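You operate a simulated robot arm through the tools that you are given. There is no shell and no other tool. Be economical: measure what you need, move in short steps, check, and stop when the job is done.

You are at the controls of a simulated robot arm. One attempt, no reset.

JOB
Turn the eleventh tension dial to 600 g. Close the left winder door. Open the top drawer, take the grey foam pad on the steel top of the small winder and put it away in the inside of the top drawer, then shut the drawer. Take the spool on the steel top of the small winder and put it away on the middle shelf of the blue rack. Put the white cup on the top of the green bench. Close the cupboard door of the cream cabinet. Turn the pitch dial to 0.80 mm. Put the broken block from the orange scrap tray in the catch tray. Do these in any order. Set down upright: spool.
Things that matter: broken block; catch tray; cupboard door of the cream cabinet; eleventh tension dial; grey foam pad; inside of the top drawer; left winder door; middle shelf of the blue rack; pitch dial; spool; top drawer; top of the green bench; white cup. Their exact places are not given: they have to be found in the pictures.

It is judged by the outcome, as a careful person would: the job done as asked, and still so three seconds after it is handed in. It fails if anything else is knocked over, pushed out of place, dropped, spilled or broken.

ROBOT AND FRAMES
A 6-joint arm with a fingered hand on a trunk, on a base that drives. Base frame: it is fixed to the floor where the robot stands at the start and does not move with it; the origin is under the middle of the robot, x ahead of it, y to its left, z up; the surface under the hand at the start is at about z = 0.79. Readings come in m, rad, newtons and seconds.
With the tool pointing down near the work surface it reaches from about 0.14 to 0.84 m from the robot's upright axis, wherever it stands. Its first joint turns from -2.897 to 2.897 rad. Places, roughly: broken block (4x3x2 cm) [-0.6, 3.7, 0.8]; catch tray (15x14x7 cm) [0.1, -0.9, 0.5]; cupboard door of the cream cabinet [2.9, 1.8, 0.6]; eleventh tension dial [0.9, 0, 1.3]; grey foam pad (13x7x2 cm) [1.7, 1.7, 1]; inside of the top drawer [-1.4, 3.3, 0.7]; left winder door [0.6, 1.4, 0.5]; middle shelf of the blue rack [1.5, 4.7, 0.9]; pitch dial [2.2, 2, 1]; spool [2, 2, 1]; top drawer [-1.3, 3.2, 0.7]; top of the green bench [-1.9, 2.9, 0.8]; white cup (6x6x4 cm) [2, 1.9, 1]. Payload 5 kg.
The tool frame sits at the grasp point between the pads (the TCP): z along the fingers, y along the line on which they close. The tips reach 0.036 m beyond it. The gripper opens to 0.12 m. The gripper's body begins 0.042 m behind the TCP. The gripper is a hand of 4 fingers: y runs from the thumb to the fingers, the wrist lies at [-0.019, -0.123, -0.211] in the tool frame, and closing takes about 1.5 s.
Orientation is told as [roll, pitch, yaw] about the base's x, y, z axes, in that order, counted from this pose: with the fingers straight down and the wrist toward the robot, the tool's x, y and z point along [0, 1, 0], [1, 0, 0] and [0, 0, -1] of the base frame.

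CONTROLS
- The arm moves only by the tool arm_command. Its argument "rows" is one flat list of numbers, 7 for each row, row after row: the shift along the tool's x, y, z in m, then the turn, a rotation vector about the tool's x, y, z in rad, then the gripper command, from -1 (shut) to 1 (fully open), values between in proportion. In form: [dx, dy, dz, rx, ry, rz, claw, dx, dy, dz, rx, ry, rz, claw, ...]. A call has 1 to 12 rows; each row shifts and turns the commanded pose from where the row before left it, along the tool's axes as they then stand. Each row takes 0.2 s and may step no farther than 0.05 m and 0.15 rad from the row before; otherwise, or with a gripper value out of range, the whole call is refused. Where a pose cannot be reached the arm comes as near as it can. A force on the tool above 40 N (or 10 N above the force at the start of the call, whichever is more), or a blocked arm, ends the call early, and 0.2 s more pass. The fingers move at their own pace (about 0.045 m/s each) and stop on an object; they squeeze with about 34 N. The grip force told is the motor's: it shows also when the fingers shut on nothing. Time passes only in rows, and 0.2 s behind the last, so rows that do not move let the fingers close. The reply holds the time, the measured pose of the TCP, the force on the tool along the base axes, the opening and the grip force, in the units named above and with some noise, with the torque about the TCP (base axes, N m) and any sound that the robot's microphone picked up.
- Cameras (640 x 400 px; columns grow to the right, rows downward): "scene" is now at [0.1069, 0.0038, 1.7035]; the picture's right is [0.04, -1.00, 0.00], its down [-0.78, -0.03, -0.63] and it looks along [0.63, 0.02, -0.78] (base axes); focal length 214 px, centre (320, 200). "wrist" rides on the gripper at [0.073, -0.101, -0.142] in the tool frame; the picture's right is [-0.79, 0.29, -0.54], its down [-0.56, -0.70, 0.44] and it looks along [-0.25, 0.65, 0.71] (tool axes); focal length 280 px, centre (320, 200).
- snapshot(camera): a new picture of that camera. The clock stands still meanwhile.
- lift_body(by): slides the trunk up (or, below 0, down) by that many m; the arm and the scene camera ride with it, the base frame stays. It gives what a move gives, with no picture.
- base_move(legs): drives the robot by 1 to 6 legs, each [ahead, turn to the left] in m and rad, along the robot's own axes; the way and the turn of a leg run together, so that a leg with both is an arc; at most 1.5 m and 3.142 rad a leg. The arm and the cameras ride along, it lands a little off, and it stops where it bumps. It gives what a move gives.
- grasp_type(shape): the hand has 4 fingers and takes this shape, open, in about a second: jaw (thumb against the fingers, like two jaws); tri (thumb and two fingers); tip (a fingertip pinch); poke (one finger out to press); point (the index stretched); flat (the hand flat); cup (the hand cupped); fist (a fist). The gripper value then closes the fingers along that shape, each until it touches; the sizes above hold for jaw. It gives what a move gives, with no picture.
- aim_head(pan, tilt): turns the head with the scene camera to pan (to the left, within 1.501 rad either way) and tilt (down, from -0.506 to 1.204), counted from straight ahead of the robot. It gives what a move gives.
- measure_at(camera, pixels): for up to 12 pixels [column, row] of the newest picture of that camera ("zoom" is the newest enlarged one), the place [x, y, z] in the base frame of the surface seen there, good to about 0.003 m. The clock stands still meanwhile.
- enlarge(camera, box): a new picture of the part [left, top, right, bottom] of that camera's present view, enlarged. The clock stands still meanwhile.
- job_done(): hands the job in; it is judged then, once.

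Go step by step. Measure first, check grasps and placings, and put right what went wrong. The budget is 138 turns and 162 pictures, counting those below and the enlarged ones. Unless the task says otherwise, let go and move clear before handing in, and close with one line.

The tools are called after "Request:" by a JSON object that holds its "name" and its "arguments". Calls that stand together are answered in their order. arm_command: Moves the arm, as the interface text tells. Its arguments: {"type":"object","properties":{"rows":{"type":"array"}},"required":["rows"]} The other tools are called the same way: lift_body (by) slides the trunk up or down; grasp_type (shape) gives the hand a shape; base_move (legs) drives the base; aim_head (pan, tilt) turns the head that bears the scene camera; snapshot (camera) takes a picture; measure_at (camera, pixels) gives the place of the surface under pixels of a picture; enlarge (camera, box) takes an enlarged picture of a part of a camera's view; job_done () hands the job in.

At the start:

```text
time_s: 0.0
tcp_pos: [0.7067, -0.1104, 1.0004]
orientation: [-0.001, 0.0, 0.0]
ft_force: [-0.1, 0.0, -0.9]
torque: [0.0, -0.02, 0.04]
grip_width: 0.1193
grip_force: 0.2
shape: jaw
trunk travel left (down, up): [-0.725, 0.115]
robot x, y, heading: [0.0028, -0.0048, 0.0]
head pan, tilt: [0.038, 0.894]
```

scene: 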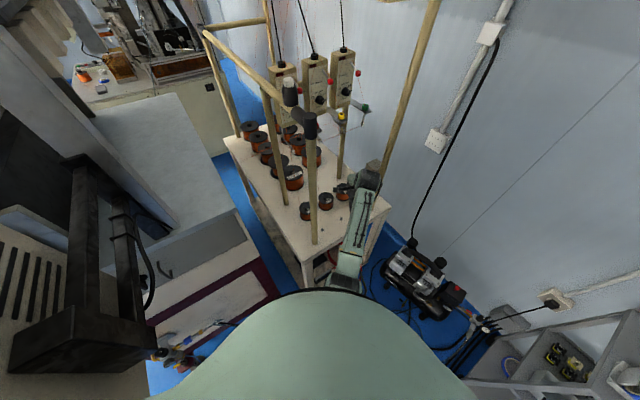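
wrist: 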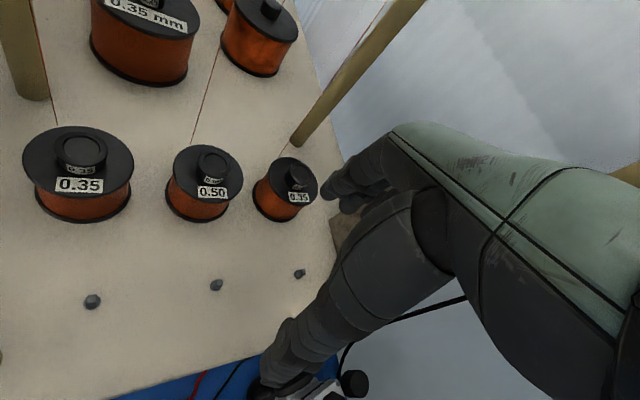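

The scene shows tension devices ahead (around pixels 280-345, 60-110) and a spool table. I'll look around with the head level to find the dials and the doors.

Request:
{"name": "aim_head", "arguments": {"pan": 0, "tilt": 0.4}}

Request:
{"name": "snapshot", "arguments": {"camera": "scene"}}

Request:
{"name": "enlarge", "arguments": {"camera": "scene", "box": [220, 100, 420, 225]}}

Request:
{"name": "aim_head", "arguments": {"pan": 1.2, "tilt": 0.5}}

Request:
{"name": "snapshot", "arguments": {"camera": "scene"}}

Request:
{"name": "aim_head", "arguments": {"pan": -1.3, "tilt": 0.6}}

Request:
{"name": "snapshot", "arguments": {"camera": "scene"}}

```text
time_s: 0.9
tcp_pos: [0.706, -0.1108, 0.9991]
orientation: [0.001, 0.0, 0.0]
ft_force: [-0.3, 0.6, -0.9]
torque: [0.01, 0.03, 0.01]
grip_width: 0.1198
grip_force: 0.0
shape: jaw
trunk travel left (down, up): [-0.725, 0.115]
robot x, y, heading: [0.0051, -0.0009, -0.001]
head pan, tilt: [0.0, 0.4]
```

```text
159 pictures are left
```

scene: 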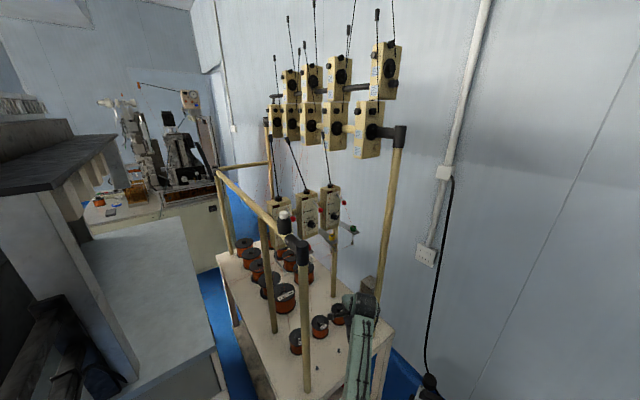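

```text
3.20 times, centred on (320, 162) of scene
```

zoom: 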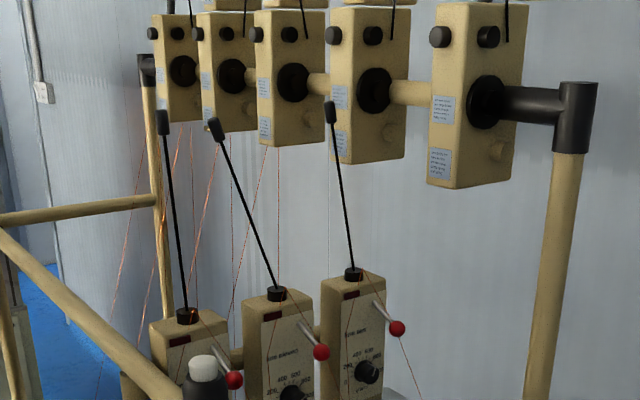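

```text
time_s: 2.3
tcp_pos: [0.7072, -0.1092, 0.9999]
orientation: [-0.002, 0.0, 0.0]
ft_force: [0.6, 0.4, 0.2]
torque: [0.03, 0.05, -0.02]
grip_width: 0.1197
grip_force: 0.0
shape: jaw
trunk travel left (down, up): [-0.725, 0.115]
robot x, y, heading: [-0.003, -0.0002, -0.001]
head pan, tilt: [1.201, 0.499]
```

```text
157 pictures are left
```

scene: 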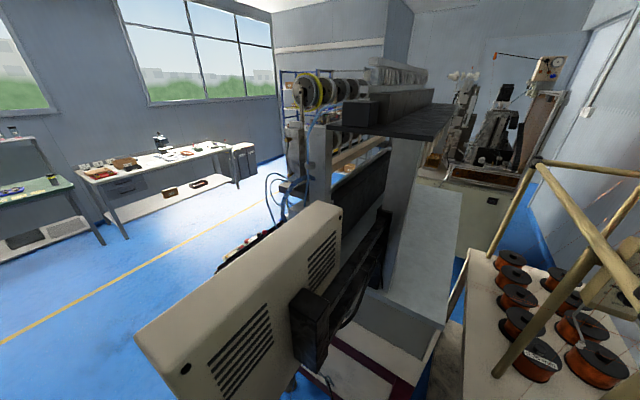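

```text
time_s: 4.6
tcp_pos: [0.7066, -0.11, 0.9986]
orientation: [0.001, 0.0, 0.0]
ft_force: [0.4, 0.0, -0.1]
torque: [-0.01, 0.02, -0.03]
grip_width: 0.1194
grip_force: 0.1
shape: jaw
trunk travel left (down, up): [-0.725, 0.115]
robot x, y, heading: [0.0029, 0.0029, -0.0]
head pan, tilt: [-1.3, 0.6]
```

```text
156 pictures are left
```

scene: 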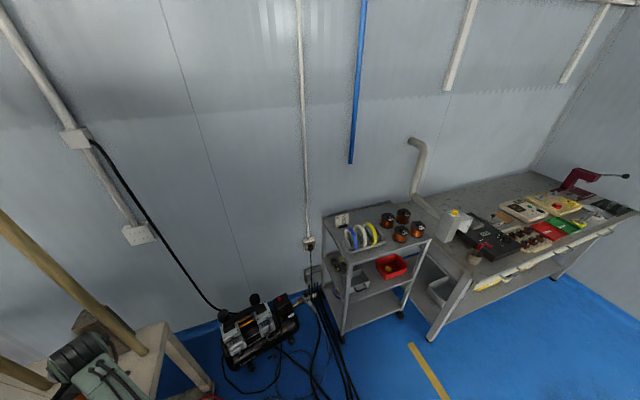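

The tensioners lie ahead; the cart with trays is at the right (pixels ~360,270). I'll zoom both to identify the eleventh dial and the catch tray.

Request:
{"name": "enlarge", "arguments": {"camera": "scene", "box": [310, 200, 450, 320]}}

Request:
{"name": "measure_at", "arguments": {"camera": "scene", "pixels": [[390, 265], [355, 285], [362, 290], [380, 225], [340, 300]]}}

Request:
{"name": "aim_head", "arguments": {"pan": 0, "tilt": 0.4}}

Request:
{"name": "enlarge", "arguments": {"camera": "scene", "box": [255, 170, 355, 235]}}

Request:
{"name": "measure_at", "arguments": {"camera": "zoom", "pixels": [[475, 285], [338, 300]]}}

Request:
{"name": "enlarge", "arguments": {"camera": "scene", "box": [255, 30, 415, 165]}}

```text
3.33 times, centred on (380, 260) of scene
```

zoom: 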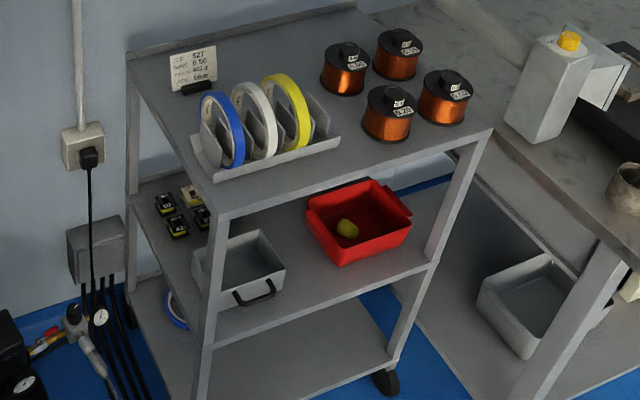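

```text
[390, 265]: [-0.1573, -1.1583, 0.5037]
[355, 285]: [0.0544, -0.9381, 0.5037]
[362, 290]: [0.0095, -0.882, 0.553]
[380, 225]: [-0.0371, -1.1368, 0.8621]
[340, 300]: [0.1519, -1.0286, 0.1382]
```

```text
time_s: 6.1
tcp_pos: [0.7067, -0.1104, 1.0007]
orientation: [0.0, 0.0, 0.0]
ft_force: [0.6, 0.1, 0.9]
torque: [0.01, -0.01, 0.04]
grip_width: 0.1197
grip_force: 0.2
shape: jaw
trunk travel left (down, up): [-0.725, 0.115]
robot x, y, heading: [-0.0028, 0.0002, -0.006]
head pan, tilt: [0.0, 0.4]
```

```text
6.15 times, centred on (305, 202) of scene
```

zoom: 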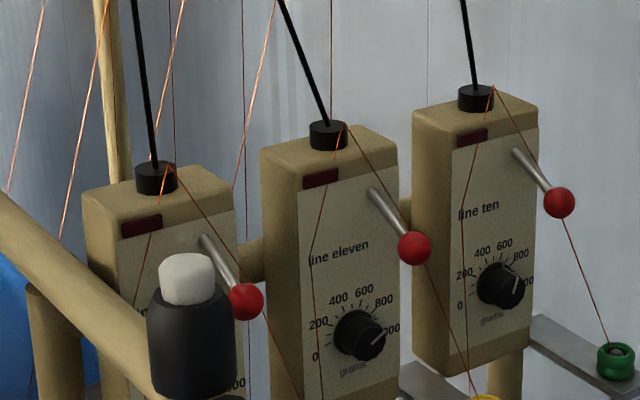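

```text
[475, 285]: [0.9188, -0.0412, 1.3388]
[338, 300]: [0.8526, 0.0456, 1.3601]
```

```text
2.96 times, centred on (335, 98) of scene
```

zoom: 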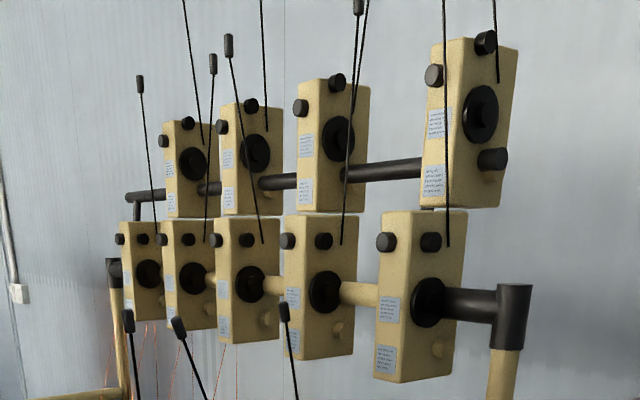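

Line eleven is the middle unit, currently reading around 900–1000 g; grey tray at (0.05,-0.94,0.50) is likely the catch tray. I'll zoom on the dial.

Request:
{"name": "enlarge", "arguments": {"camera": "scene", "box": [294, 205, 334, 233]}}

Request:
{"name": "measure_at", "arguments": {"camera": "zoom", "pixels": [[150, 60], [60, 120], [320, 100], [263, 310], [300, 320], [245, 290], [260, 240], [240, 230], [300, 385], [130, 300], [330, 230], [190, 350]]}}

```text
14.29 times, centred on (314, 219) of scene
```

zoom: 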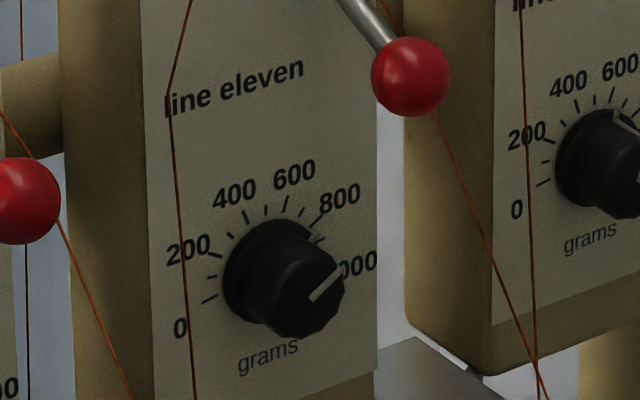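

```text
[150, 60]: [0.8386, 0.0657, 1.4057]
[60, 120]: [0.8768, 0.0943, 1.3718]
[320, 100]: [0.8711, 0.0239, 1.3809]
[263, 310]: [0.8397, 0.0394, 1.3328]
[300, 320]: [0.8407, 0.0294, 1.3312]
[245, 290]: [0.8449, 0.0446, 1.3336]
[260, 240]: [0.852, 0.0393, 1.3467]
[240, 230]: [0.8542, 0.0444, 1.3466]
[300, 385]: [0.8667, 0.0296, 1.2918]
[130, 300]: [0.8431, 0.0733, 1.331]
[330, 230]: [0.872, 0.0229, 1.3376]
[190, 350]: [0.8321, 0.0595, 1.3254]
```

Dial panel faces roughly (-0.79,-0.61,0); pointer near 950–1000. I need obstacle positions around it (post cap, rail, balls, wires).

Request:
{"name": "enlarge", "arguments": {"camera": "scene", "box": [210, 150, 370, 250]}}

Request:
{"name": "measure_at", "arguments": {"camera": "zoom", "pixels": [[301, 228], [300, 250], [340, 360], [230, 215], [60, 125], [317, 285], [426, 255], [513, 228], [460, 298], [345, 320], [385, 262], [375, 375]]}}

```text
4.00 times, centred on (290, 200) of scene
```

zoom: 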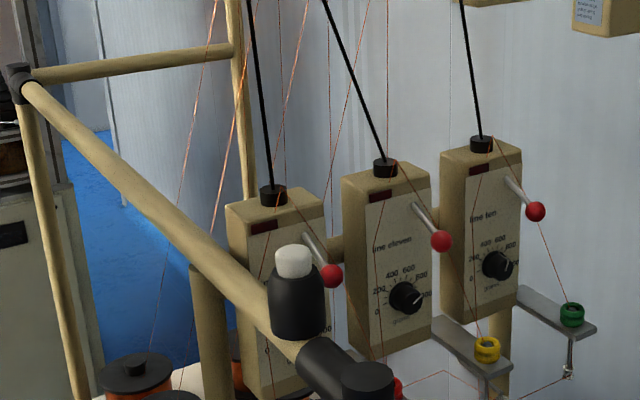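

```text
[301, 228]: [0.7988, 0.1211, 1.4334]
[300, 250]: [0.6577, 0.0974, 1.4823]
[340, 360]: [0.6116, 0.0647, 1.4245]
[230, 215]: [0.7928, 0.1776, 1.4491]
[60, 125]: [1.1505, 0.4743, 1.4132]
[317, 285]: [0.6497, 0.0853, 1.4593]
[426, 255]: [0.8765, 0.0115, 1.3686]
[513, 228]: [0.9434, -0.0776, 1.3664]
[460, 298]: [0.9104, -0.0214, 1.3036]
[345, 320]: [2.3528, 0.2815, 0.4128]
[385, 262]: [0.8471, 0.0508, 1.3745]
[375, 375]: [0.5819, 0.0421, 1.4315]
```

Rail runs parallel to my approach axis, ~17 cm to its left and above. Measuring balls, eyelets and wires on the same zoom.

Request:
{"name": "measure_at", "arguments": {"camera": "zoom", "pixels": [[440, 240], [331, 275], [535, 211], [487, 350], [410, 300], [416, 303], [400, 300], [407, 290], [350, 250], [375, 340], [430, 300], [418, 350]]}}

Request:
{"name": "grasp_type", "arguments": {"shape": "tip"}}

Request:
{"name": "snapshot", "arguments": {"camera": "wrist"}}

```text
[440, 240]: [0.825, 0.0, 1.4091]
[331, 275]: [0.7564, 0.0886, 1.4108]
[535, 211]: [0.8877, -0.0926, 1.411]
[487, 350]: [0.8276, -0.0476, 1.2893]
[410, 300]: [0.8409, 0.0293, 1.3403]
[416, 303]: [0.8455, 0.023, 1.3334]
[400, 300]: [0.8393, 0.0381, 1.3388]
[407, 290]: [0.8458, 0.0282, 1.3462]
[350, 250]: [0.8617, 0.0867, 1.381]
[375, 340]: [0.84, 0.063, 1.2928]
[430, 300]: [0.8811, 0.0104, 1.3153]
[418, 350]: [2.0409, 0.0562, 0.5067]
```

```text
time_s: 7.0
tcp_pos: [0.7058, -0.1106, 0.9992]
orientation: [-0.001, 0.002, -0.001]
ft_force: [-0.2, 0.2, 0.2]
torque: [0.03, -0.01, -0.01]
grip_width: 0.1198
grip_force: 0.2
shape: tip
trunk travel left (down, up): [-0.725, 0.115]
robot x, y, heading: [0.0016, -0.0016, -0.0]
head pan, tilt: [0.0, 0.4]
```

```text
150 pictures are left
```

wrist: 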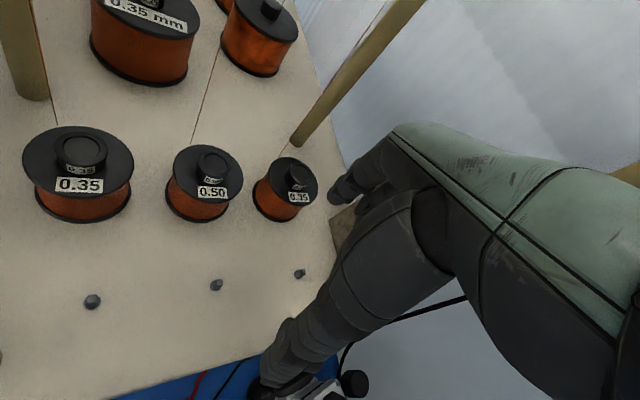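

The knob front centre is about (0.842, 0.027, 1.337), axis (0.8,0.6,0). I raise the hand to a standoff and turn it to point along that axis with y up.

Request:
{"name": "arm_command", "arguments": {"rows": [0.012, 0.004, -0.042, 0, 0, 0, 0, 0.012, 0.004, -0.042, 0, 0, 0, 0, 0.012, 0.004, -0.042, 0, 0, 0, 0, 0.012, 0.004, -0.042, 0, 0, 0, 0, 0, 0, -0.042, 0, 0, 0, 0, 0, 0, -0.042, 0, 0, 0, 0, 0, 0, -0.042, 0, 0, 0, 0, 0, 0, -0.042, 0, 0, 0, 0]}}

Request:
{"name": "arm_command", "arguments": {"rows": [0, 0, 0, -0.1428, 0, 0, 0, 0, 0, 0, -0.1428, 0, 0, 0, 0, 0, 0, -0.1428, 0, 0, 0, 0, 0, 0, -0.1428, 0, 0, 0, 0, 0, 0, -0.1428, 0, 0, 0, 0, 0, 0, -0.1428, 0, 0, 0, 0, 0, 0, -0.1428, 0, 0, 0, 0, 0, 0, -0.1428, 0, 0, 0, 0, 0, 0, -0.1428, 0, 0, 0, 0, 0, 0, -0.1428, 0, 0, 0, 0, 0, 0, -0.1428, 0, 0, 0]}}

Request:
{"name": "arm_command", "arguments": {"rows": [0, 0, 0, 0, 0.1287, 0, 0, 0, 0, 0, 0, 0.1287, 0, 0, 0, 0, 0, 0, 0.1287, 0, 0, 0, 0, 0, 0, 0.1287, 0, 0, 0, 0, 0, 0, 0.1287, 0, 0]}}

Request:
{"name": "snapshot", "arguments": {"camera": "scene"}}

Request:
{"name": "snapshot", "arguments": {"camera": "wrist"}}

```text
time_s: 8.8
tcp_pos: [0.7489, -0.0664, 1.32]
orientation: [0.001, 0.0, -0.002]
ft_force: [0.4, 0.7, -0.7]
torque: [0.03, 0.02, 0.03]
grip_width: 0.0604
grip_force: 0.1
shape: tip
out of reach, approached as far as the arm can: row 7, 8
trunk travel left (down, up): [-0.725, 0.115]
robot x, y, heading: [0.0016, 0.0003, -0.002]
head pan, tilt: [0.0, 0.4]
```

```text
time_s: 11.2
tcp_pos: [0.7551, -0.0639, 1.3038]
orientation: [-0.691, -1.406, 0.642]
ft_force: [-0.6, 1.2, 1.8]
torque: [-0.04, 0.06, -0.07]
grip_width: 0.0603
grip_force: 0.1
shape: tip
out of reach, approached as far as the arm can: row 11
trunk travel left (down, up): [-0.725, 0.115]
robot x, y, heading: [-0.0046, -0.0028, -0.001]
head pan, tilt: [0.0, 0.4]
```

```text
time_s: 12.4
tcp_pos: [0.7479, -0.061, 1.3199]
orientation: [0.473, -1.506, 0.191]
ft_force: [0.8, 0.6, -0.2]
torque: [0.04, -0.03, 0.01]
grip_width: 0.0605
grip_force: 0.1
shape: tip
trunk travel left (down, up): [-0.725, 0.115]
robot x, y, heading: [-0.0021, 0.0018, -0.001]
head pan, tilt: [0.0, 0.4]
```

```text
149 pictures are left
```

scene: 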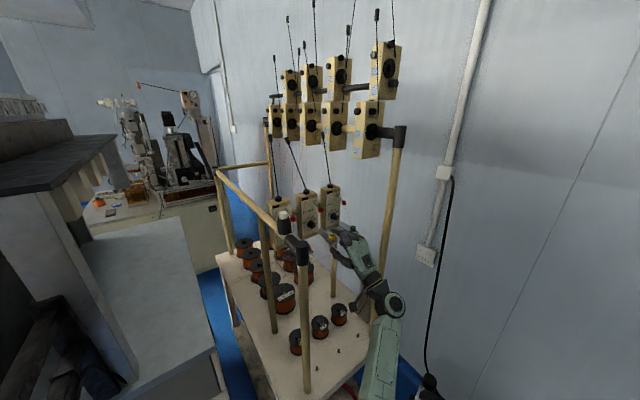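

```text
148 pictures are left
```

wrist: 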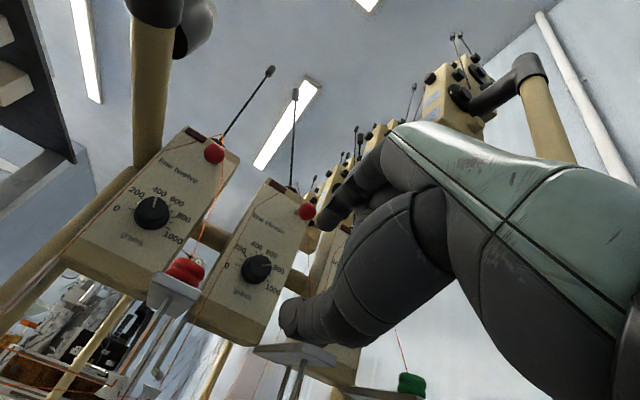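

Hand now points along the dial axis; wrist view shows line eleven's dial at (256,268). I'll raise the trunk slightly for reach and look at the fingers.

Request:
{"name": "lift_body", "arguments": {"by": 0.06}}

Request:
{"name": "enlarge", "arguments": {"camera": "scene", "box": [270, 180, 420, 280]}}

Request:
{"name": "measure_at", "arguments": {"camera": "zoom", "pixels": [[100, 100], [200, 100]]}}

Request:
{"name": "enlarge", "arguments": {"camera": "wrist", "box": [200, 120, 440, 380]}}

```text
time_s: 13.4
tcp_pos: [0.7482, -0.0605, 1.381]
orientation: [0.463, -1.505, 0.2]
ft_force: [0.6, 0.0, -0.4]
torque: [0.0, -0.01, -0.02]
grip_width: 0.06
grip_force: 0.0
shape: tip
trunk travel left (down, up): [-0.785, 0.055]
robot x, y, heading: [-0.0002, -0.004, 0.002]
head pan, tilt: [0.0, 0.4]
```

```text
4.00 times, centred on (345, 230) of scene
```

zoom: 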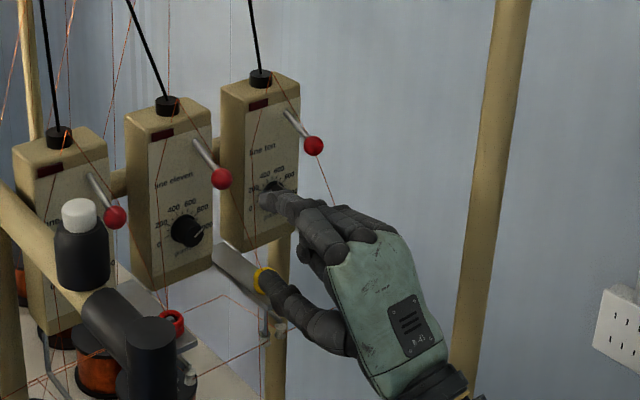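

```text
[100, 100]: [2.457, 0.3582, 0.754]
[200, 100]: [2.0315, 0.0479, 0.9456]
```

```text
1.54 times, centred on (320, 250) of wrist
```

zoom: 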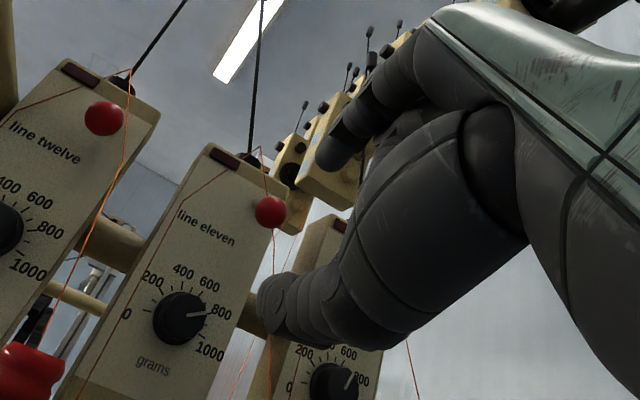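

Pinch fingers are ready: thumb below, index above. I level the tool, align with the dial axis about 8 cm out, and pre-roll +0.3 rad.

Request:
{"name": "arm_command", "arguments": {"rows": [0, 0, 0, -0.058, -0.02, 0, 0, 0.0068, -0.022, 0.0113, 0, 0, 0, 0, 0.0068, -0.022, 0.0113, 0, 0, 0, 0, 0, 0, 0, 0, 0, 0.15, 0, 0, 0, 0, 0, 0, 0.15, 0, 0, 0, 0, 0, 0, 0, 0]}}

Request:
{"name": "enlarge", "arguments": {"camera": "scene", "box": [290, 200, 370, 260]}}

Request:
{"name": "snapshot", "arguments": {"camera": "wrist"}}

```text
time_s: 14.8
tcp_pos: [0.7576, -0.0359, 1.3359]
orientation: [1.565, -1.241, -0.924]
ft_force: [0.5, 0.3, 0.2]
torque: [-0.02, -0.02, 0.02]
grip_width: 0.0603
grip_force: 0.1
shape: tip
trunk travel left (down, up): [-0.785, 0.055]
robot x, y, heading: [0.0009, -0.0033, -0.003]
head pan, tilt: [0.0, 0.4]
```

```text
6.67 times, centred on (330, 230) of scene
```

zoom: 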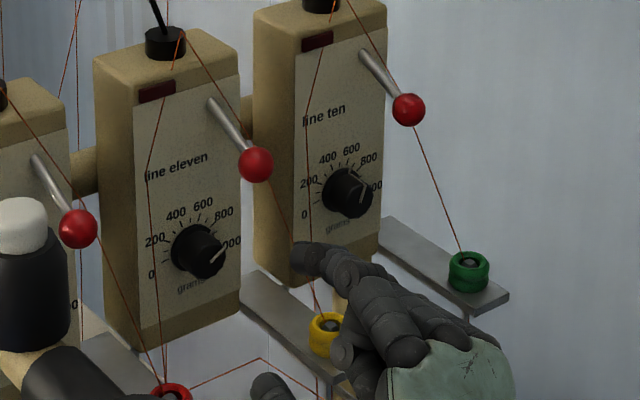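

```text
144 pictures are left
```

wrist: 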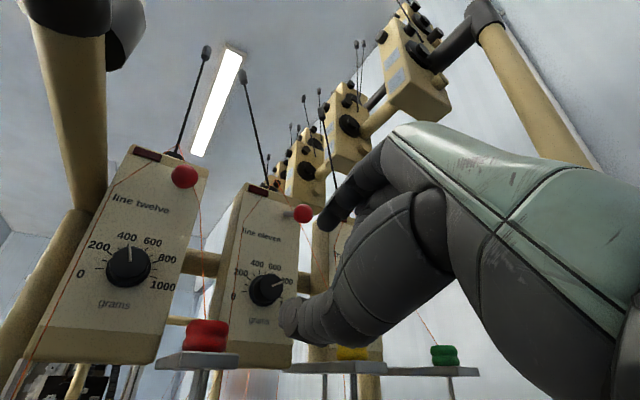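

Checking the finger tip places against the expected pinch axis before advancing.

Request:
{"name": "measure_at", "arguments": {"camera": "zoom", "pixels": [[300, 255], [265, 383], [330, 325], [205, 250], [200, 260], [320, 270]]}}

```text
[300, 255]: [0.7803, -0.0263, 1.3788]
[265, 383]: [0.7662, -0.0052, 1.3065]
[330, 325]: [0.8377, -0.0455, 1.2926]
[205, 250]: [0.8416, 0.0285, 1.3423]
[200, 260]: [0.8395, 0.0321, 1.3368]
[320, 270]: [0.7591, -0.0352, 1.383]
```

Tips are symmetric about the knob axis. Advance 8 cm straight in.

Request:
{"name": "arm_command", "arguments": {"rows": [0, 0, 0.025, 0, 0, 0, 0, 0, 0, 0.025, 0, 0, 0, 0, 0, 0, 0.02, 0, 0, 0, 0, 0, 0, 0.01, 0, 0, 0, 0, 0, 0, 0, 0, 0, 0, 0]}}

Request:
{"name": "enlarge", "arguments": {"camera": "scene", "box": [290, 200, 370, 260]}}

Request:
{"name": "snapshot", "arguments": {"camera": "wrist"}}

```text
time_s: 16.0
tcp_pos: [0.8205, 0.012, 1.3373]
orientation: [1.567, -1.243, -0.927]
ft_force: [0.4, 0.2, 0.4]
torque: [0.01, 0.01, -0.01]
grip_width: 0.0604
grip_force: 0.1
shape: tip
trunk travel left (down, up): [-0.785, 0.055]
robot x, y, heading: [-0.0051, -0.0006, -0.002]
head pan, tilt: [0.0, 0.4]
```

```text
6.67 times, centred on (330, 230) of scene
```

zoom: 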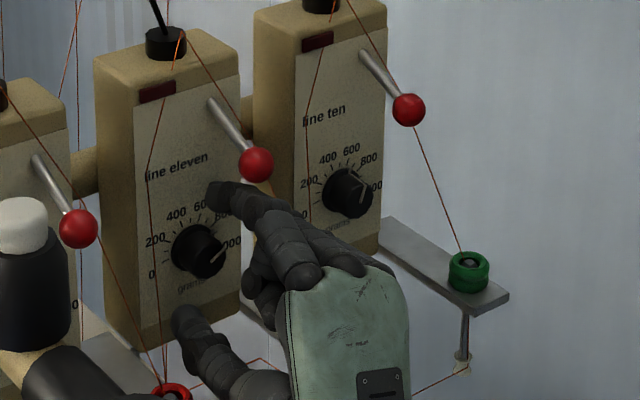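

```text
142 pictures are left
```

wrist: 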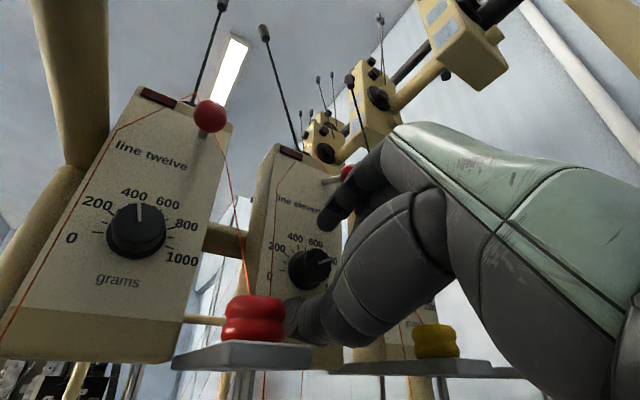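

Fingers straddle the knob cleanly. Close.

Request:
{"name": "arm_command", "arguments": {"rows": [0, 0, 0, 0, 0, 0, -1, 0, 0, 0, 0, 0, 0, -1, 0, 0, 0, 0, 0, 0, -1, 0, 0, 0, 0, 0, 0, -1, 0, 0, 0, 0, 0, 0, -1, 0, 0, 0, 0, 0, 0, -1, 0, 0, 0, 0, 0, 0, -1]}}

Request:
{"name": "enlarge", "arguments": {"camera": "scene", "box": [290, 200, 350, 240]}}

```text
time_s: 17.6
tcp_pos: [0.8195, 0.0148, 1.3369]
orientation: [1.567, -1.242, -0.927]
ft_force: [0.0, 1.2, 0.9]
torque: [0.01, -0.01, -0.01]
grip_width: 0.0181
grip_force: 33.8
shape: tip
trunk travel left (down, up): [-0.785, 0.055]
robot x, y, heading: [-0.0007, 0.0013, 0.0]
head pan, tilt: [0.0, 0.4]
```

```text
10.00 times, centred on (320, 220) of scene
```

zoom: 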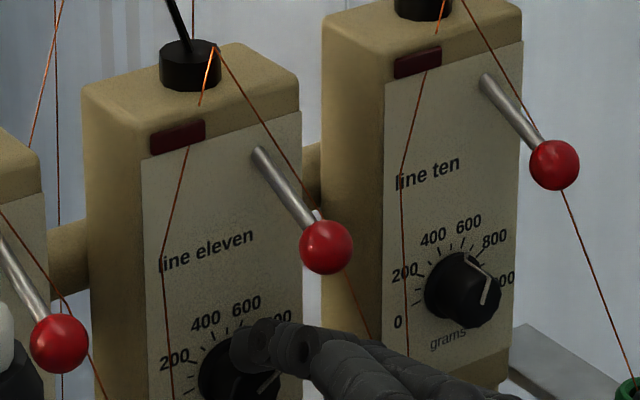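

Knob held (grip 33.8 N). Turn CCW by 0.5 rad.

Request:
{"name": "arm_command", "arguments": {"rows": [0, 0, 0, 0, 0, -0.1, -1, 0, 0, 0, 0, 0, -0.1, -1, 0, 0, 0, 0, 0, -0.1, -1, 0, 0, 0, 0, 0, -0.1, -1, 0, 0, 0, 0, 0, -0.1, -1, 0, 0, 0, 0, 0, 0, -1]}}

Request:
{"name": "enlarge", "arguments": {"camera": "scene", "box": [290, 205, 350, 245]}}

Request:
{"name": "snapshot", "arguments": {"camera": "wrist"}}

```text
time_s: 19.0
tcp_pos: [0.8204, 0.0132, 1.3366]
orientation: [-1.555, -1.398, 2.197]
ft_force: [-8.5, -0.3, -10.1]
torque: [-0.21, 0.31, 0.08]
grip_width: 0.0179
grip_force: 34.3
shape: tip
trunk travel left (down, up): [-0.785, 0.055]
robot x, y, heading: [-0.0006, 0.0032, 0.004]
head pan, tilt: [0.0, 0.4]
```

```text
10.00 times, centred on (320, 225) of scene
```

zoom: 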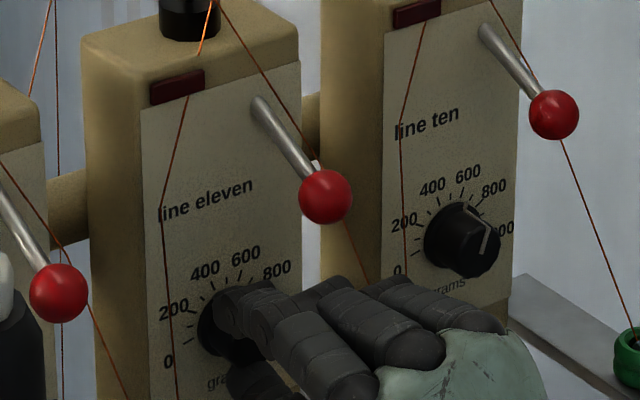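

```text
139 pictures are left
```

wrist: 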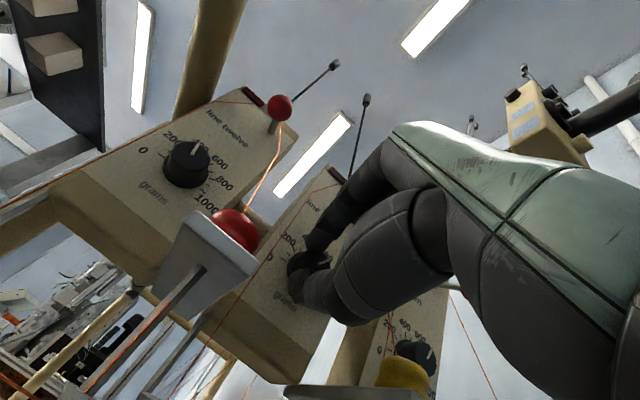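

Pointer is hidden by the finger; release and back out to check.

Request:
{"name": "arm_command", "arguments": {"rows": [0, 0, 0, 0, 0, 0, 0, 0, 0, 0, 0, 0, 0, 0, 0, 0, 0, 0, 0, 0, 0, 0, 0, -0.02, 0, 0, 0, 0, 0, 0, -0.03, 0, 0, 0, 0, 0, 0, -0.03, 0, 0, 0, 0, 0, 0, -0.03, 0, 0, 0, 0]}}

Request:
{"name": "enlarge", "arguments": {"camera": "scene", "box": [300, 212, 333, 234]}}

Request:
{"name": "snapshot", "arguments": {"camera": "wrist"}}

```text
time_s: 20.6
tcp_pos: [0.7314, -0.0523, 1.3372]
orientation: [-1.564, -1.398, 2.208]
ft_force: [-0.1, -0.2, 0.3]
torque: [0.01, 0.02, 0.0]
grip_width: 0.0599
grip_force: 0.1
shape: tip
trunk travel left (down, up): [-0.785, 0.055]
robot x, y, heading: [-0.0014, -0.0001, 0.0]
head pan, tilt: [0.0, 0.4]
```

```text
16.00 times, centred on (316, 223) of scene
```

zoom: 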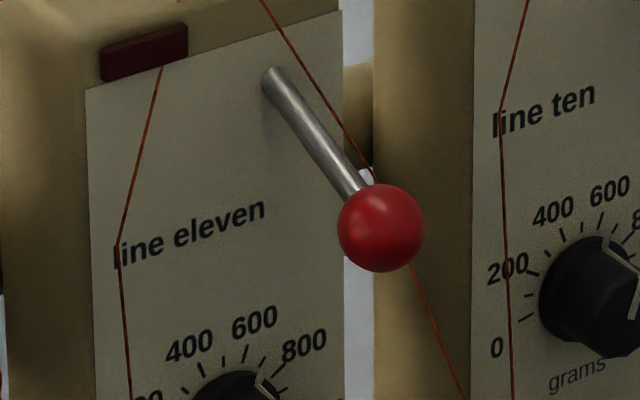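

```text
137 pictures are left
```

wrist: 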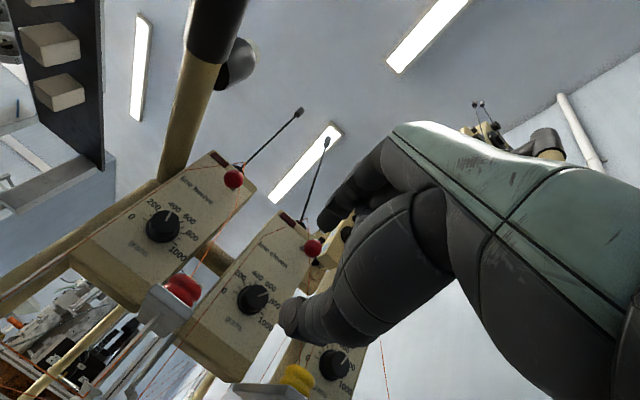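

View shifted; zoom on the dial lower.

Request:
{"name": "enlarge", "arguments": {"camera": "scene", "box": [296, 224, 328, 246]}}

Request:
{"name": "enlarge", "arguments": {"camera": "wrist", "box": [200, 250, 300, 340]}}

```text
16.00 times, centred on (312, 235) of scene
```

zoom: 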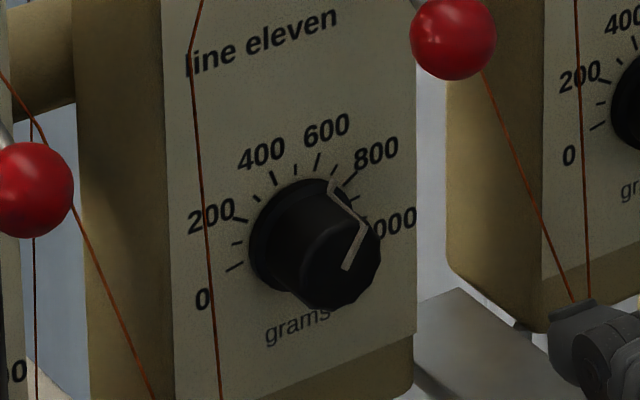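

```text
4.44 times, centred on (250, 295) of wrist
```

zoom: 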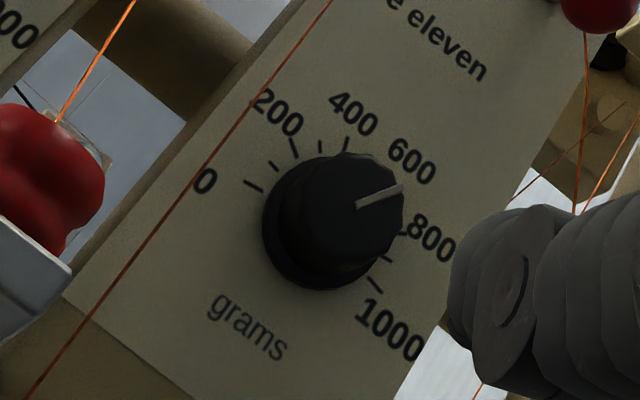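

The pointer is near 650; I want a head-on view to read it well, so tilt the hand so the wrist camera faces the panel.

Request:
{"name": "arm_command", "arguments": {"rows": [0, 0, -0.03, 0, 0, 0.1, 0, 0, 0, -0.03, 0, 0, 0.1, 0, 0, 0, 0, 0.148, 0, 0, 0, 0, 0, 0, 0.148, 0, 0, 0, 0, 0, 0, 0.148, 0, 0, 0, 0, 0, 0, 0.148, 0, 0, 0, 0, 0, 0, 0.148, 0, 0, 0]}}

Request:
{"name": "snapshot", "arguments": {"camera": "wrist"}}

```text
time_s: 22.2
tcp_pos: [0.6851, -0.0885, 1.3377]
orientation: [0.042, -0.827, 0.61]
ft_force: [-0.5, -0.5, -0.4]
torque: [-0.01, 0.02, -0.05]
grip_width: 0.0599
grip_force: 0.1
shape: tip
trunk travel left (down, up): [-0.785, 0.055]
robot x, y, heading: [0.0005, 0.0008, 0.002]
head pan, tilt: [0.0, 0.4]
```

```text
134 pictures are left
```

wrist: 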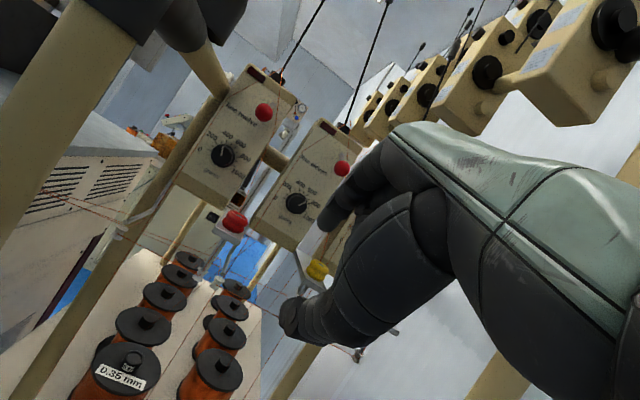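

Request:
{"name": "enlarge", "arguments": {"camera": "wrist", "box": [260, 165, 340, 235]}}

Request:
{"name": "enlarge", "arguments": {"camera": "wrist", "box": [185, 110, 265, 190]}}

```text
5.71 times, centred on (300, 200) of wrist
```

zoom: 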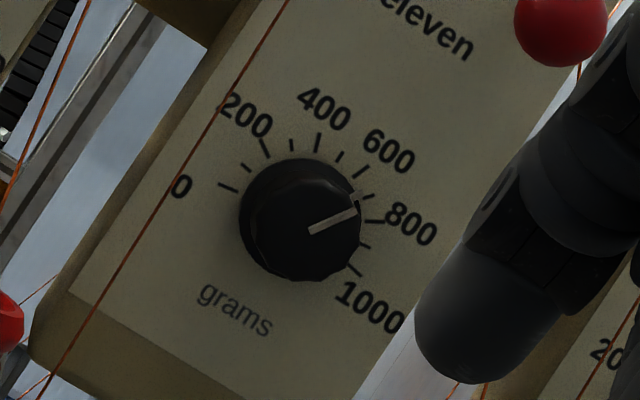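

```text
5.00 times, centred on (225, 150) of wrist
```

zoom: 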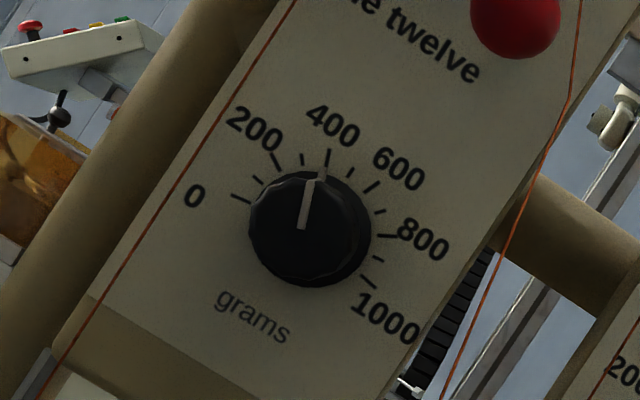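

Head-on, the pointer reads about 680. I go back in and turn another 0.25 rad CCW.

Request:
{"name": "arm_command", "arguments": {"rows": [0, 0, 0, -0.148, 0, 0, 0, 0, 0, 0, -0.148, 0, 0, 0, 0, 0, 0, -0.148, 0, 0, 0, 0, 0, 0, -0.148, 0, 0, 0, 0, 0, 0, -0.148, 0, 0, 0, 0, 0, 0.04, 0, 0, 0.1, 0, 0, 0, 0.04, 0, 0, 0, 0, 0, 0, 0.04, 0, 0, 0, 0, 0, 0, 0.03, 0, 0, 0, 0, 0, 0, 0.015, 0, 0, 0, 0, 0, 0, 0.004, 0, 0, 0, 0]}}

Request:
{"name": "enlarge", "arguments": {"camera": "scene", "box": [290, 205, 350, 255]}}

```text
time_s: 24.6
tcp_pos: [0.8209, 0.0118, 1.3371]
orientation: [1.56, -1.442, -0.92]
ft_force: [0.0, 0.5, -0.7]
torque: [-0.03, 0.02, 0.02]
grip_width: 0.06
grip_force: 0.2
shape: tip
trunk travel left (down, up): [-0.785, 0.055]
robot x, y, heading: [-0.0015, -0.0004, -0.005]
head pan, tilt: [0.0, 0.4]
```

```text
8.00 times, centred on (320, 230) of scene
```

zoom: 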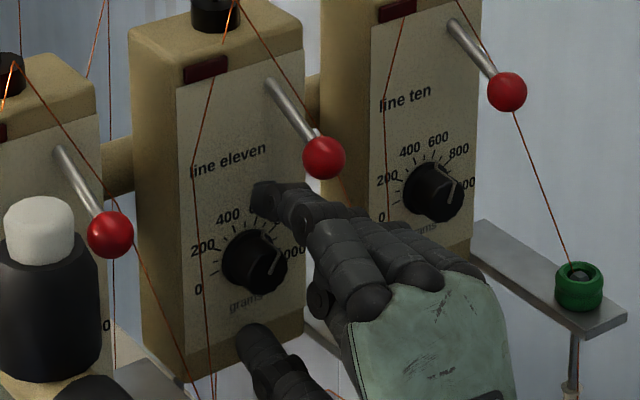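

Request:
{"name": "arm_command", "arguments": {"rows": [0, 0, 0, 0, 0, 0, -1, 0, 0, 0, 0, 0, 0, -1, 0, 0, 0, 0, 0, 0, -1, 0, 0, 0, 0, 0, 0, -1, 0, 0, 0, 0, 0, 0, -1, 0, 0, 0, 0, 0, 0, -1, 0, 0, 0, 0, 0, -0.08, -1, 0, 0, 0, 0, 0, -0.08, -1, 0, 0, 0, 0, 0, -0.09, -1, 0, 0, 0, 0, 0, 0, -1]}}

Request:
{"name": "arm_command", "arguments": {"rows": [0, 0, 0, 0, 0, 0, 0, 0, 0, 0, 0, 0, 0, 0, 0, 0, 0, 0, 0, 0, 0, 0, 0, -0.03, 0, 0, 0, 0, 0, 0, -0.04, 0, 0, 0, 0, 0, 0, -0.05, 0, 0, 0.15, 0, 0, 0, -0.05, 0.148, 0, 0, 0, 0, 0, 0, 0.148, 0, 0, 0, 0, 0, 0, 0.148, 0, 0, 0, 0, 0, 0, 0.148, 0, 0, 0, 0, 0, 0, 0.148, 0, 0, 0]}}

Request:
{"name": "enlarge", "arguments": {"camera": "wrist", "box": [260, 165, 340, 235]}}

```text
time_s: 26.8
tcp_pos: [0.8198, 0.0133, 1.3353]
orientation: [-1.554, -1.449, 2.192]
ft_force: [-2.9, 0.5, -6.0]
torque: [-0.04, 0.15, 0.06]
grip_width: 0.0181
grip_force: 34.4
shape: tip
trunk travel left (down, up): [-0.785, 0.055]
robot x, y, heading: [-0.0037, 0.0024, -0.0]
head pan, tilt: [0.0, 0.4]
```

```text
time_s: 29.2
tcp_pos: [0.6844, -0.0892, 1.3365]
orientation: [0.042, -0.825, 0.61]
ft_force: [0.1, -0.3, -0.5]
torque: [0.02, 0.01, 0.02]
grip_width: 0.0599
grip_force: 0.0
shape: tip
trunk travel left (down, up): [-0.785, 0.055]
robot x, y, heading: [0.0008, -0.0022, -0.002]
head pan, tilt: [0.0, 0.4]
```

```text
5.71 times, centred on (300, 200) of wrist
```

zoom: 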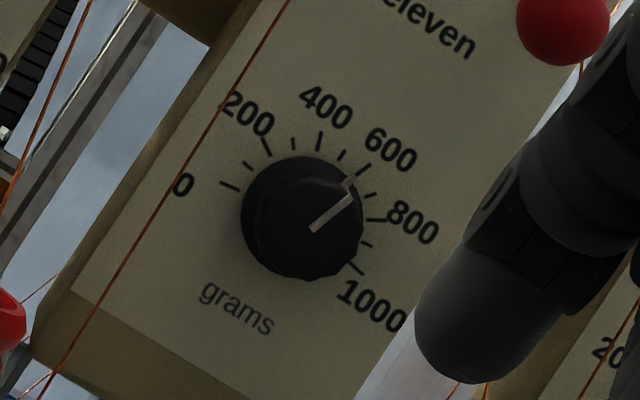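

Dial now reads 600 (pointer aims at the 600 tick). Retract the hand to a compact downward pose and look around from here for the floor layout.

Request:
{"name": "arm_command", "arguments": {"rows": [0, 0, -0.03, 0.138, 0, 0, 0, 0, 0, -0.03, 0.138, 0, 0, 0, 0, 0, -0.03, 0.138, 0, 0, 0, 0, 0, -0.03, 0.138, 0, 0, 0, 0, -0.03, 0, 0.138, 0, 0, 0, 0, -0.03, 0, 0.138, 0, 0, 0, 0, 0, 0, 0, 0, 0.15, 0, 0, 0, 0, 0, 0, 0.15, 0, 0, 0, 0, 0, 0, 0.15, 0, 0, 0, 0, 0, 0, 0.15, 0]}}

Request:
{"name": "grasp_type", "arguments": {"shape": "jaw"}}

Request:
{"name": "aim_head", "arguments": {"pan": 0.7, "tilt": 0.6}}

Request:
{"name": "snapshot", "arguments": {"camera": "scene"}}

Request:
{"name": "measure_at", "arguments": {"camera": "scene", "pixels": [[100, 390], [180, 320], [40, 330], [30, 230], [120, 220], [200, 260], [250, 300], [120, 130], [250, 130], [300, 200], [210, 200], [320, 260]]}}

```text
time_s: 31.4
tcp_pos: [0.7208, -0.1837, 1.3432]
orientation: [0.025, 0.013, 0.038]
ft_force: [0.3, 0.5, 0.3]
torque: [-0.01, 0.0, -0.03]
grip_width: 0.0598
grip_force: 0.0
shape: tip
out of reach, approached as far as the arm can: row 4, 5, 6
trunk travel left (down, up): [-0.785, 0.055]
robot x, y, heading: [0.0007, 0.0008, -0.001]
head pan, tilt: [0.0, 0.4]
```

```text
time_s: 32.3
tcp_pos: [0.7196, -0.1814, 1.3443]
orientation: [0.022, 0.013, 0.047]
ft_force: [-5.2, 9.7, -0.7]
torque: [-0.25, -0.1, 0.44]
grip_width: 0.1199
grip_force: 0.1
shape: jaw
trunk travel left (down, up): [-0.785, 0.055]
robot x, y, heading: [0.0047, -0.0, -0.001]
head pan, tilt: [0.0, 0.4]
```

```text
time_s: 33.3
tcp_pos: [0.7186, -0.1818, 1.3434]
orientation: [0.021, 0.014, 0.044]
ft_force: [-5.7, 11.8, 1.0]
torque: [-0.47, -0.29, 0.53]
grip_width: 0.1197
grip_force: 0.0
shape: jaw
trunk travel left (down, up): [-0.785, 0.055]
robot x, y, heading: [-0.0012, -0.0021, 0.003]
head pan, tilt: [0.7, 0.6]
```

```text
129 pictures are left
```

scene: 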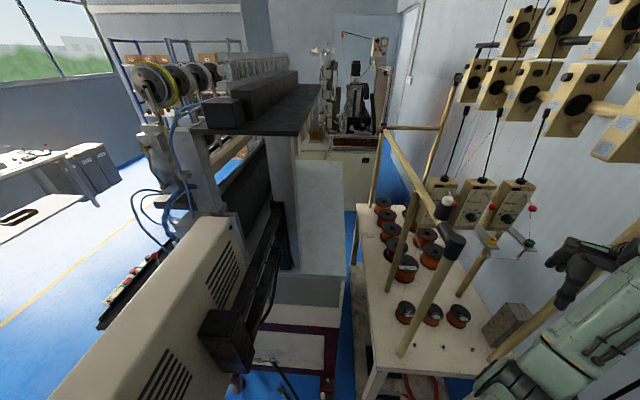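

```text
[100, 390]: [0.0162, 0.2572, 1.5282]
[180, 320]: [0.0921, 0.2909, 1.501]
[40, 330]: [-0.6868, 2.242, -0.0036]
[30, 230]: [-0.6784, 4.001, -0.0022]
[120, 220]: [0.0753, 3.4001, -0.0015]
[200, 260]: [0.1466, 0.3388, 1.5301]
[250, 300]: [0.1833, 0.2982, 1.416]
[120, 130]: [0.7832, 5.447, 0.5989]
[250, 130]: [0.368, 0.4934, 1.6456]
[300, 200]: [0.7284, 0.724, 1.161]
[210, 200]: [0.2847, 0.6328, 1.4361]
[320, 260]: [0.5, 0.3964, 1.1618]
```

Force of 12 N: the opened hand touches the yellow post at right. Pull back toward the robot and lower the hand.

Request:
{"name": "arm_command", "arguments": {"rows": [0.02, -0.02, 0, 0, 0, 0, 1, 0, -0.05, 0, 0, 0, 0, 1, 0, -0.05, 0, 0, 0, 0, 1, 0, -0.05, 0, 0, 0, 0, 1, 0, -0.05, 0, 0, 0, 0, 1, 0, -0.04, 0, 0, 0, 0, 1]}}

Request:
{"name": "aim_head", "arguments": {"pan": 0.0, "tilt": 0.6}}

Request:
{"name": "snapshot", "arguments": {"camera": "scene"}}

Request:
{"name": "aim_head", "arguments": {"pan": 1.45, "tilt": 0.7}}

Request:
{"name": "snapshot", "arguments": {"camera": "scene"}}

Request:
{"name": "measure_at", "arguments": {"camera": "scene", "pixels": [[100, 300], [320, 380], [200, 330], [100, 220], [30, 300], [300, 200], [250, 250], [320, 300], [60, 100], [150, 150], [400, 330], [220, 390]]}}

```text
time_s: 34.7
tcp_pos: [0.5762, -0.2103, 1.2235]
orientation: [0.022, 0.009, 0.039]
ft_force: [-0.7, 0.3, 0.0]
torque: [0.01, -0.02, -0.02]
grip_width: 0.12
grip_force: 0.1
shape: jaw
out of reach, approached as far as the arm can: row 1, 2, 3, 4, 5, 6
trunk travel left (down, up): [-0.785, 0.055]
robot x, y, heading: [-0.001, 0.0017, -0.002]
head pan, tilt: [0.7, 0.6]
```

```text
time_s: 35.8
tcp_pos: [0.5768, -0.2094, 1.2239]
orientation: [0.026, 0.011, 0.039]
ft_force: [-0.3, -0.3, -0.3]
torque: [0.04, -0.05, 0.04]
grip_width: 0.1199
grip_force: 0.0
shape: jaw
trunk travel left (down, up): [-0.785, 0.055]
robot x, y, heading: [-0.001, -0.0004, -0.005]
head pan, tilt: [0.0, 0.6]
```

```text
128 pictures are left
```

scene: 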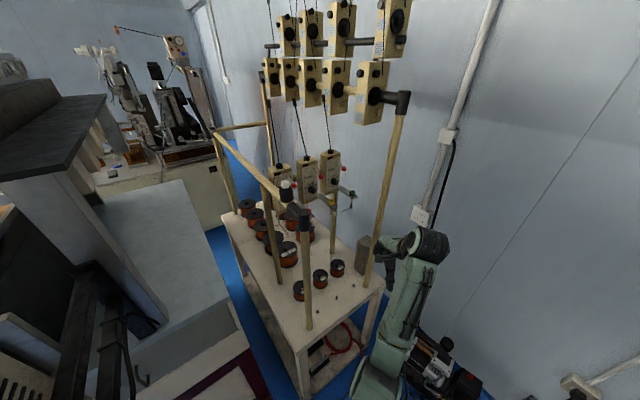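

```text
time_s: 37.4
tcp_pos: [0.5773, -0.2082, 1.2249]
orientation: [0.023, 0.014, 0.039]
ft_force: [0.3, -0.6, -0.6]
torque: [-0.01, 0.04, 0.0]
grip_width: 0.1198
grip_force: 0.0
shape: jaw
trunk travel left (down, up): [-0.785, 0.055]
robot x, y, heading: [-0.0, 0.0024, 0.002]
head pan, tilt: [1.45, 0.7]
```

```text
127 pictures are left
```

scene: 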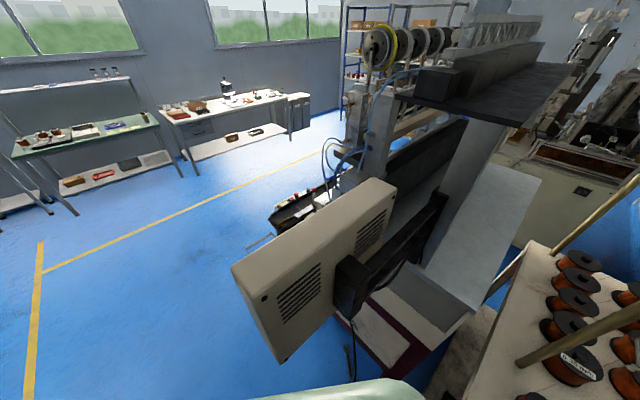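

```text
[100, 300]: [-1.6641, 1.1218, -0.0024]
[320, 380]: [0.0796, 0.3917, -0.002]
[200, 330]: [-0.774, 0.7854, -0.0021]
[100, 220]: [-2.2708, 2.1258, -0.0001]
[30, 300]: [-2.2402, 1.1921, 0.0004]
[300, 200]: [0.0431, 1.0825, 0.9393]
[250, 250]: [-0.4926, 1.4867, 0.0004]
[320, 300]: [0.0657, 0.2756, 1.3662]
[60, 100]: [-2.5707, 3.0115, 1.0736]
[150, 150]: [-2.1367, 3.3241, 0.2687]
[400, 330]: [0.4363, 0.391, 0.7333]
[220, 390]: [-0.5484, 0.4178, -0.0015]
```

The open floor is on the left-rear side (x<0). I back out 0.8 m, then turn left and look.

Request:
{"name": "base_move", "arguments": {"legs": [[-0.8, 0]]}}

Request:
{"name": "lift_body", "arguments": {"by": -0.06}}

Request:
{"name": "base_move", "arguments": {"legs": [[0, 1.57]]}}

Request:
{"name": "aim_head", "arguments": {"pan": 0, "tilt": 0.5}}

Request:
{"name": "snapshot", "arguments": {"camera": "scene"}}

Request:
{"name": "aim_head", "arguments": {"pan": -0.8, "tilt": 0.6}}

Request:
{"name": "snapshot", "arguments": {"camera": "scene"}}

```text
time_s: 42.1
tcp_pos: [-0.2276, -0.2098, 1.2236]
orientation: [0.025, 0.012, 0.041]
ft_force: [0.2, 0.0, 0.1]
torque: [0.02, 0.0, 0.0]
grip_width: 0.12
grip_force: 0.0
shape: jaw
trunk travel left (down, up): [-0.785, 0.055]
robot x, y, heading: [-0.8042, -0.0014, -0.003]
head pan, tilt: [1.45, 0.7]
```

```text
time_s: 43.1
tcp_pos: [-0.2287, -0.2113, 1.1638]
orientation: [0.023, 0.011, 0.041]
ft_force: [-0.6, -0.7, 0.5]
torque: [0.0, 0.03, 0.01]
grip_width: 0.1198
grip_force: 0.1
shape: jaw
trunk travel left (down, up): [-0.725, 0.115]
robot x, y, heading: [-0.8063, 0.0024, 0.007]
head pan, tilt: [1.45, 0.7]
```

```text
time_s: 48.0
tcp_pos: [-0.5935, 0.5756, 1.1638]
orientation: [0.022, 0.011, 1.609]
ft_force: [0.5, -0.5, -0.2]
torque: [0.02, -0.02, -0.02]
grip_width: 0.1199
grip_force: 0.0
shape: jaw
trunk travel left (down, up): [-0.725, 0.115]
robot x, y, heading: [-0.8008, 0.0005, 1.571]
head pan, tilt: [1.45, 0.7]
```

```text
time_s: 49.6
tcp_pos: [-0.5934, 0.577, 1.1632]
orientation: [0.025, 0.014, 1.607]
ft_force: [0.0, 0.1, 0.5]
torque: [-0.01, 0.02, -0.06]
grip_width: 0.1199
grip_force: 0.1
shape: jaw
trunk travel left (down, up): [-0.725, 0.115]
robot x, y, heading: [-0.8048, -0.0002, 1.564]
head pan, tilt: [0.0, 0.499]
```

```text
126 pictures are left
```

scene: 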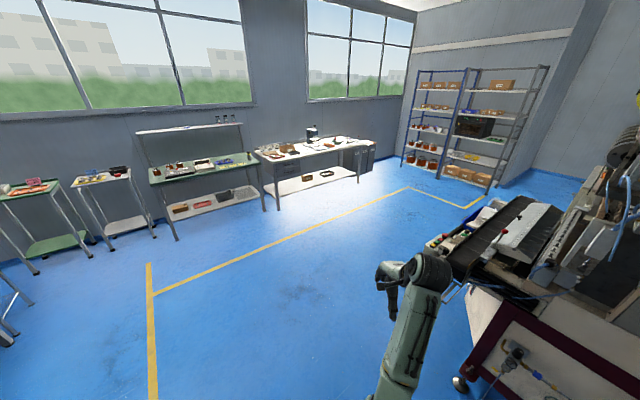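

```text
time_s: 50.7
tcp_pos: [-0.5927, 0.5759, 1.1636]
orientation: [0.026, 0.013, 1.607]
ft_force: [-0.6, 0.0, -0.8]
torque: [0.0, 0.0, 0.04]
grip_width: 0.1198
grip_force: 0.1
shape: jaw
trunk travel left (down, up): [-0.725, 0.115]
robot x, y, heading: [-0.8064, -0.0008, 1.565]
head pan, tilt: [-0.799, 0.6]
```

```text
125 pictures are left
```

scene: 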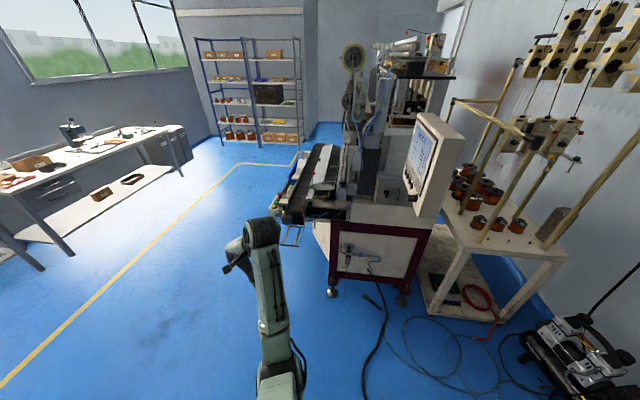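

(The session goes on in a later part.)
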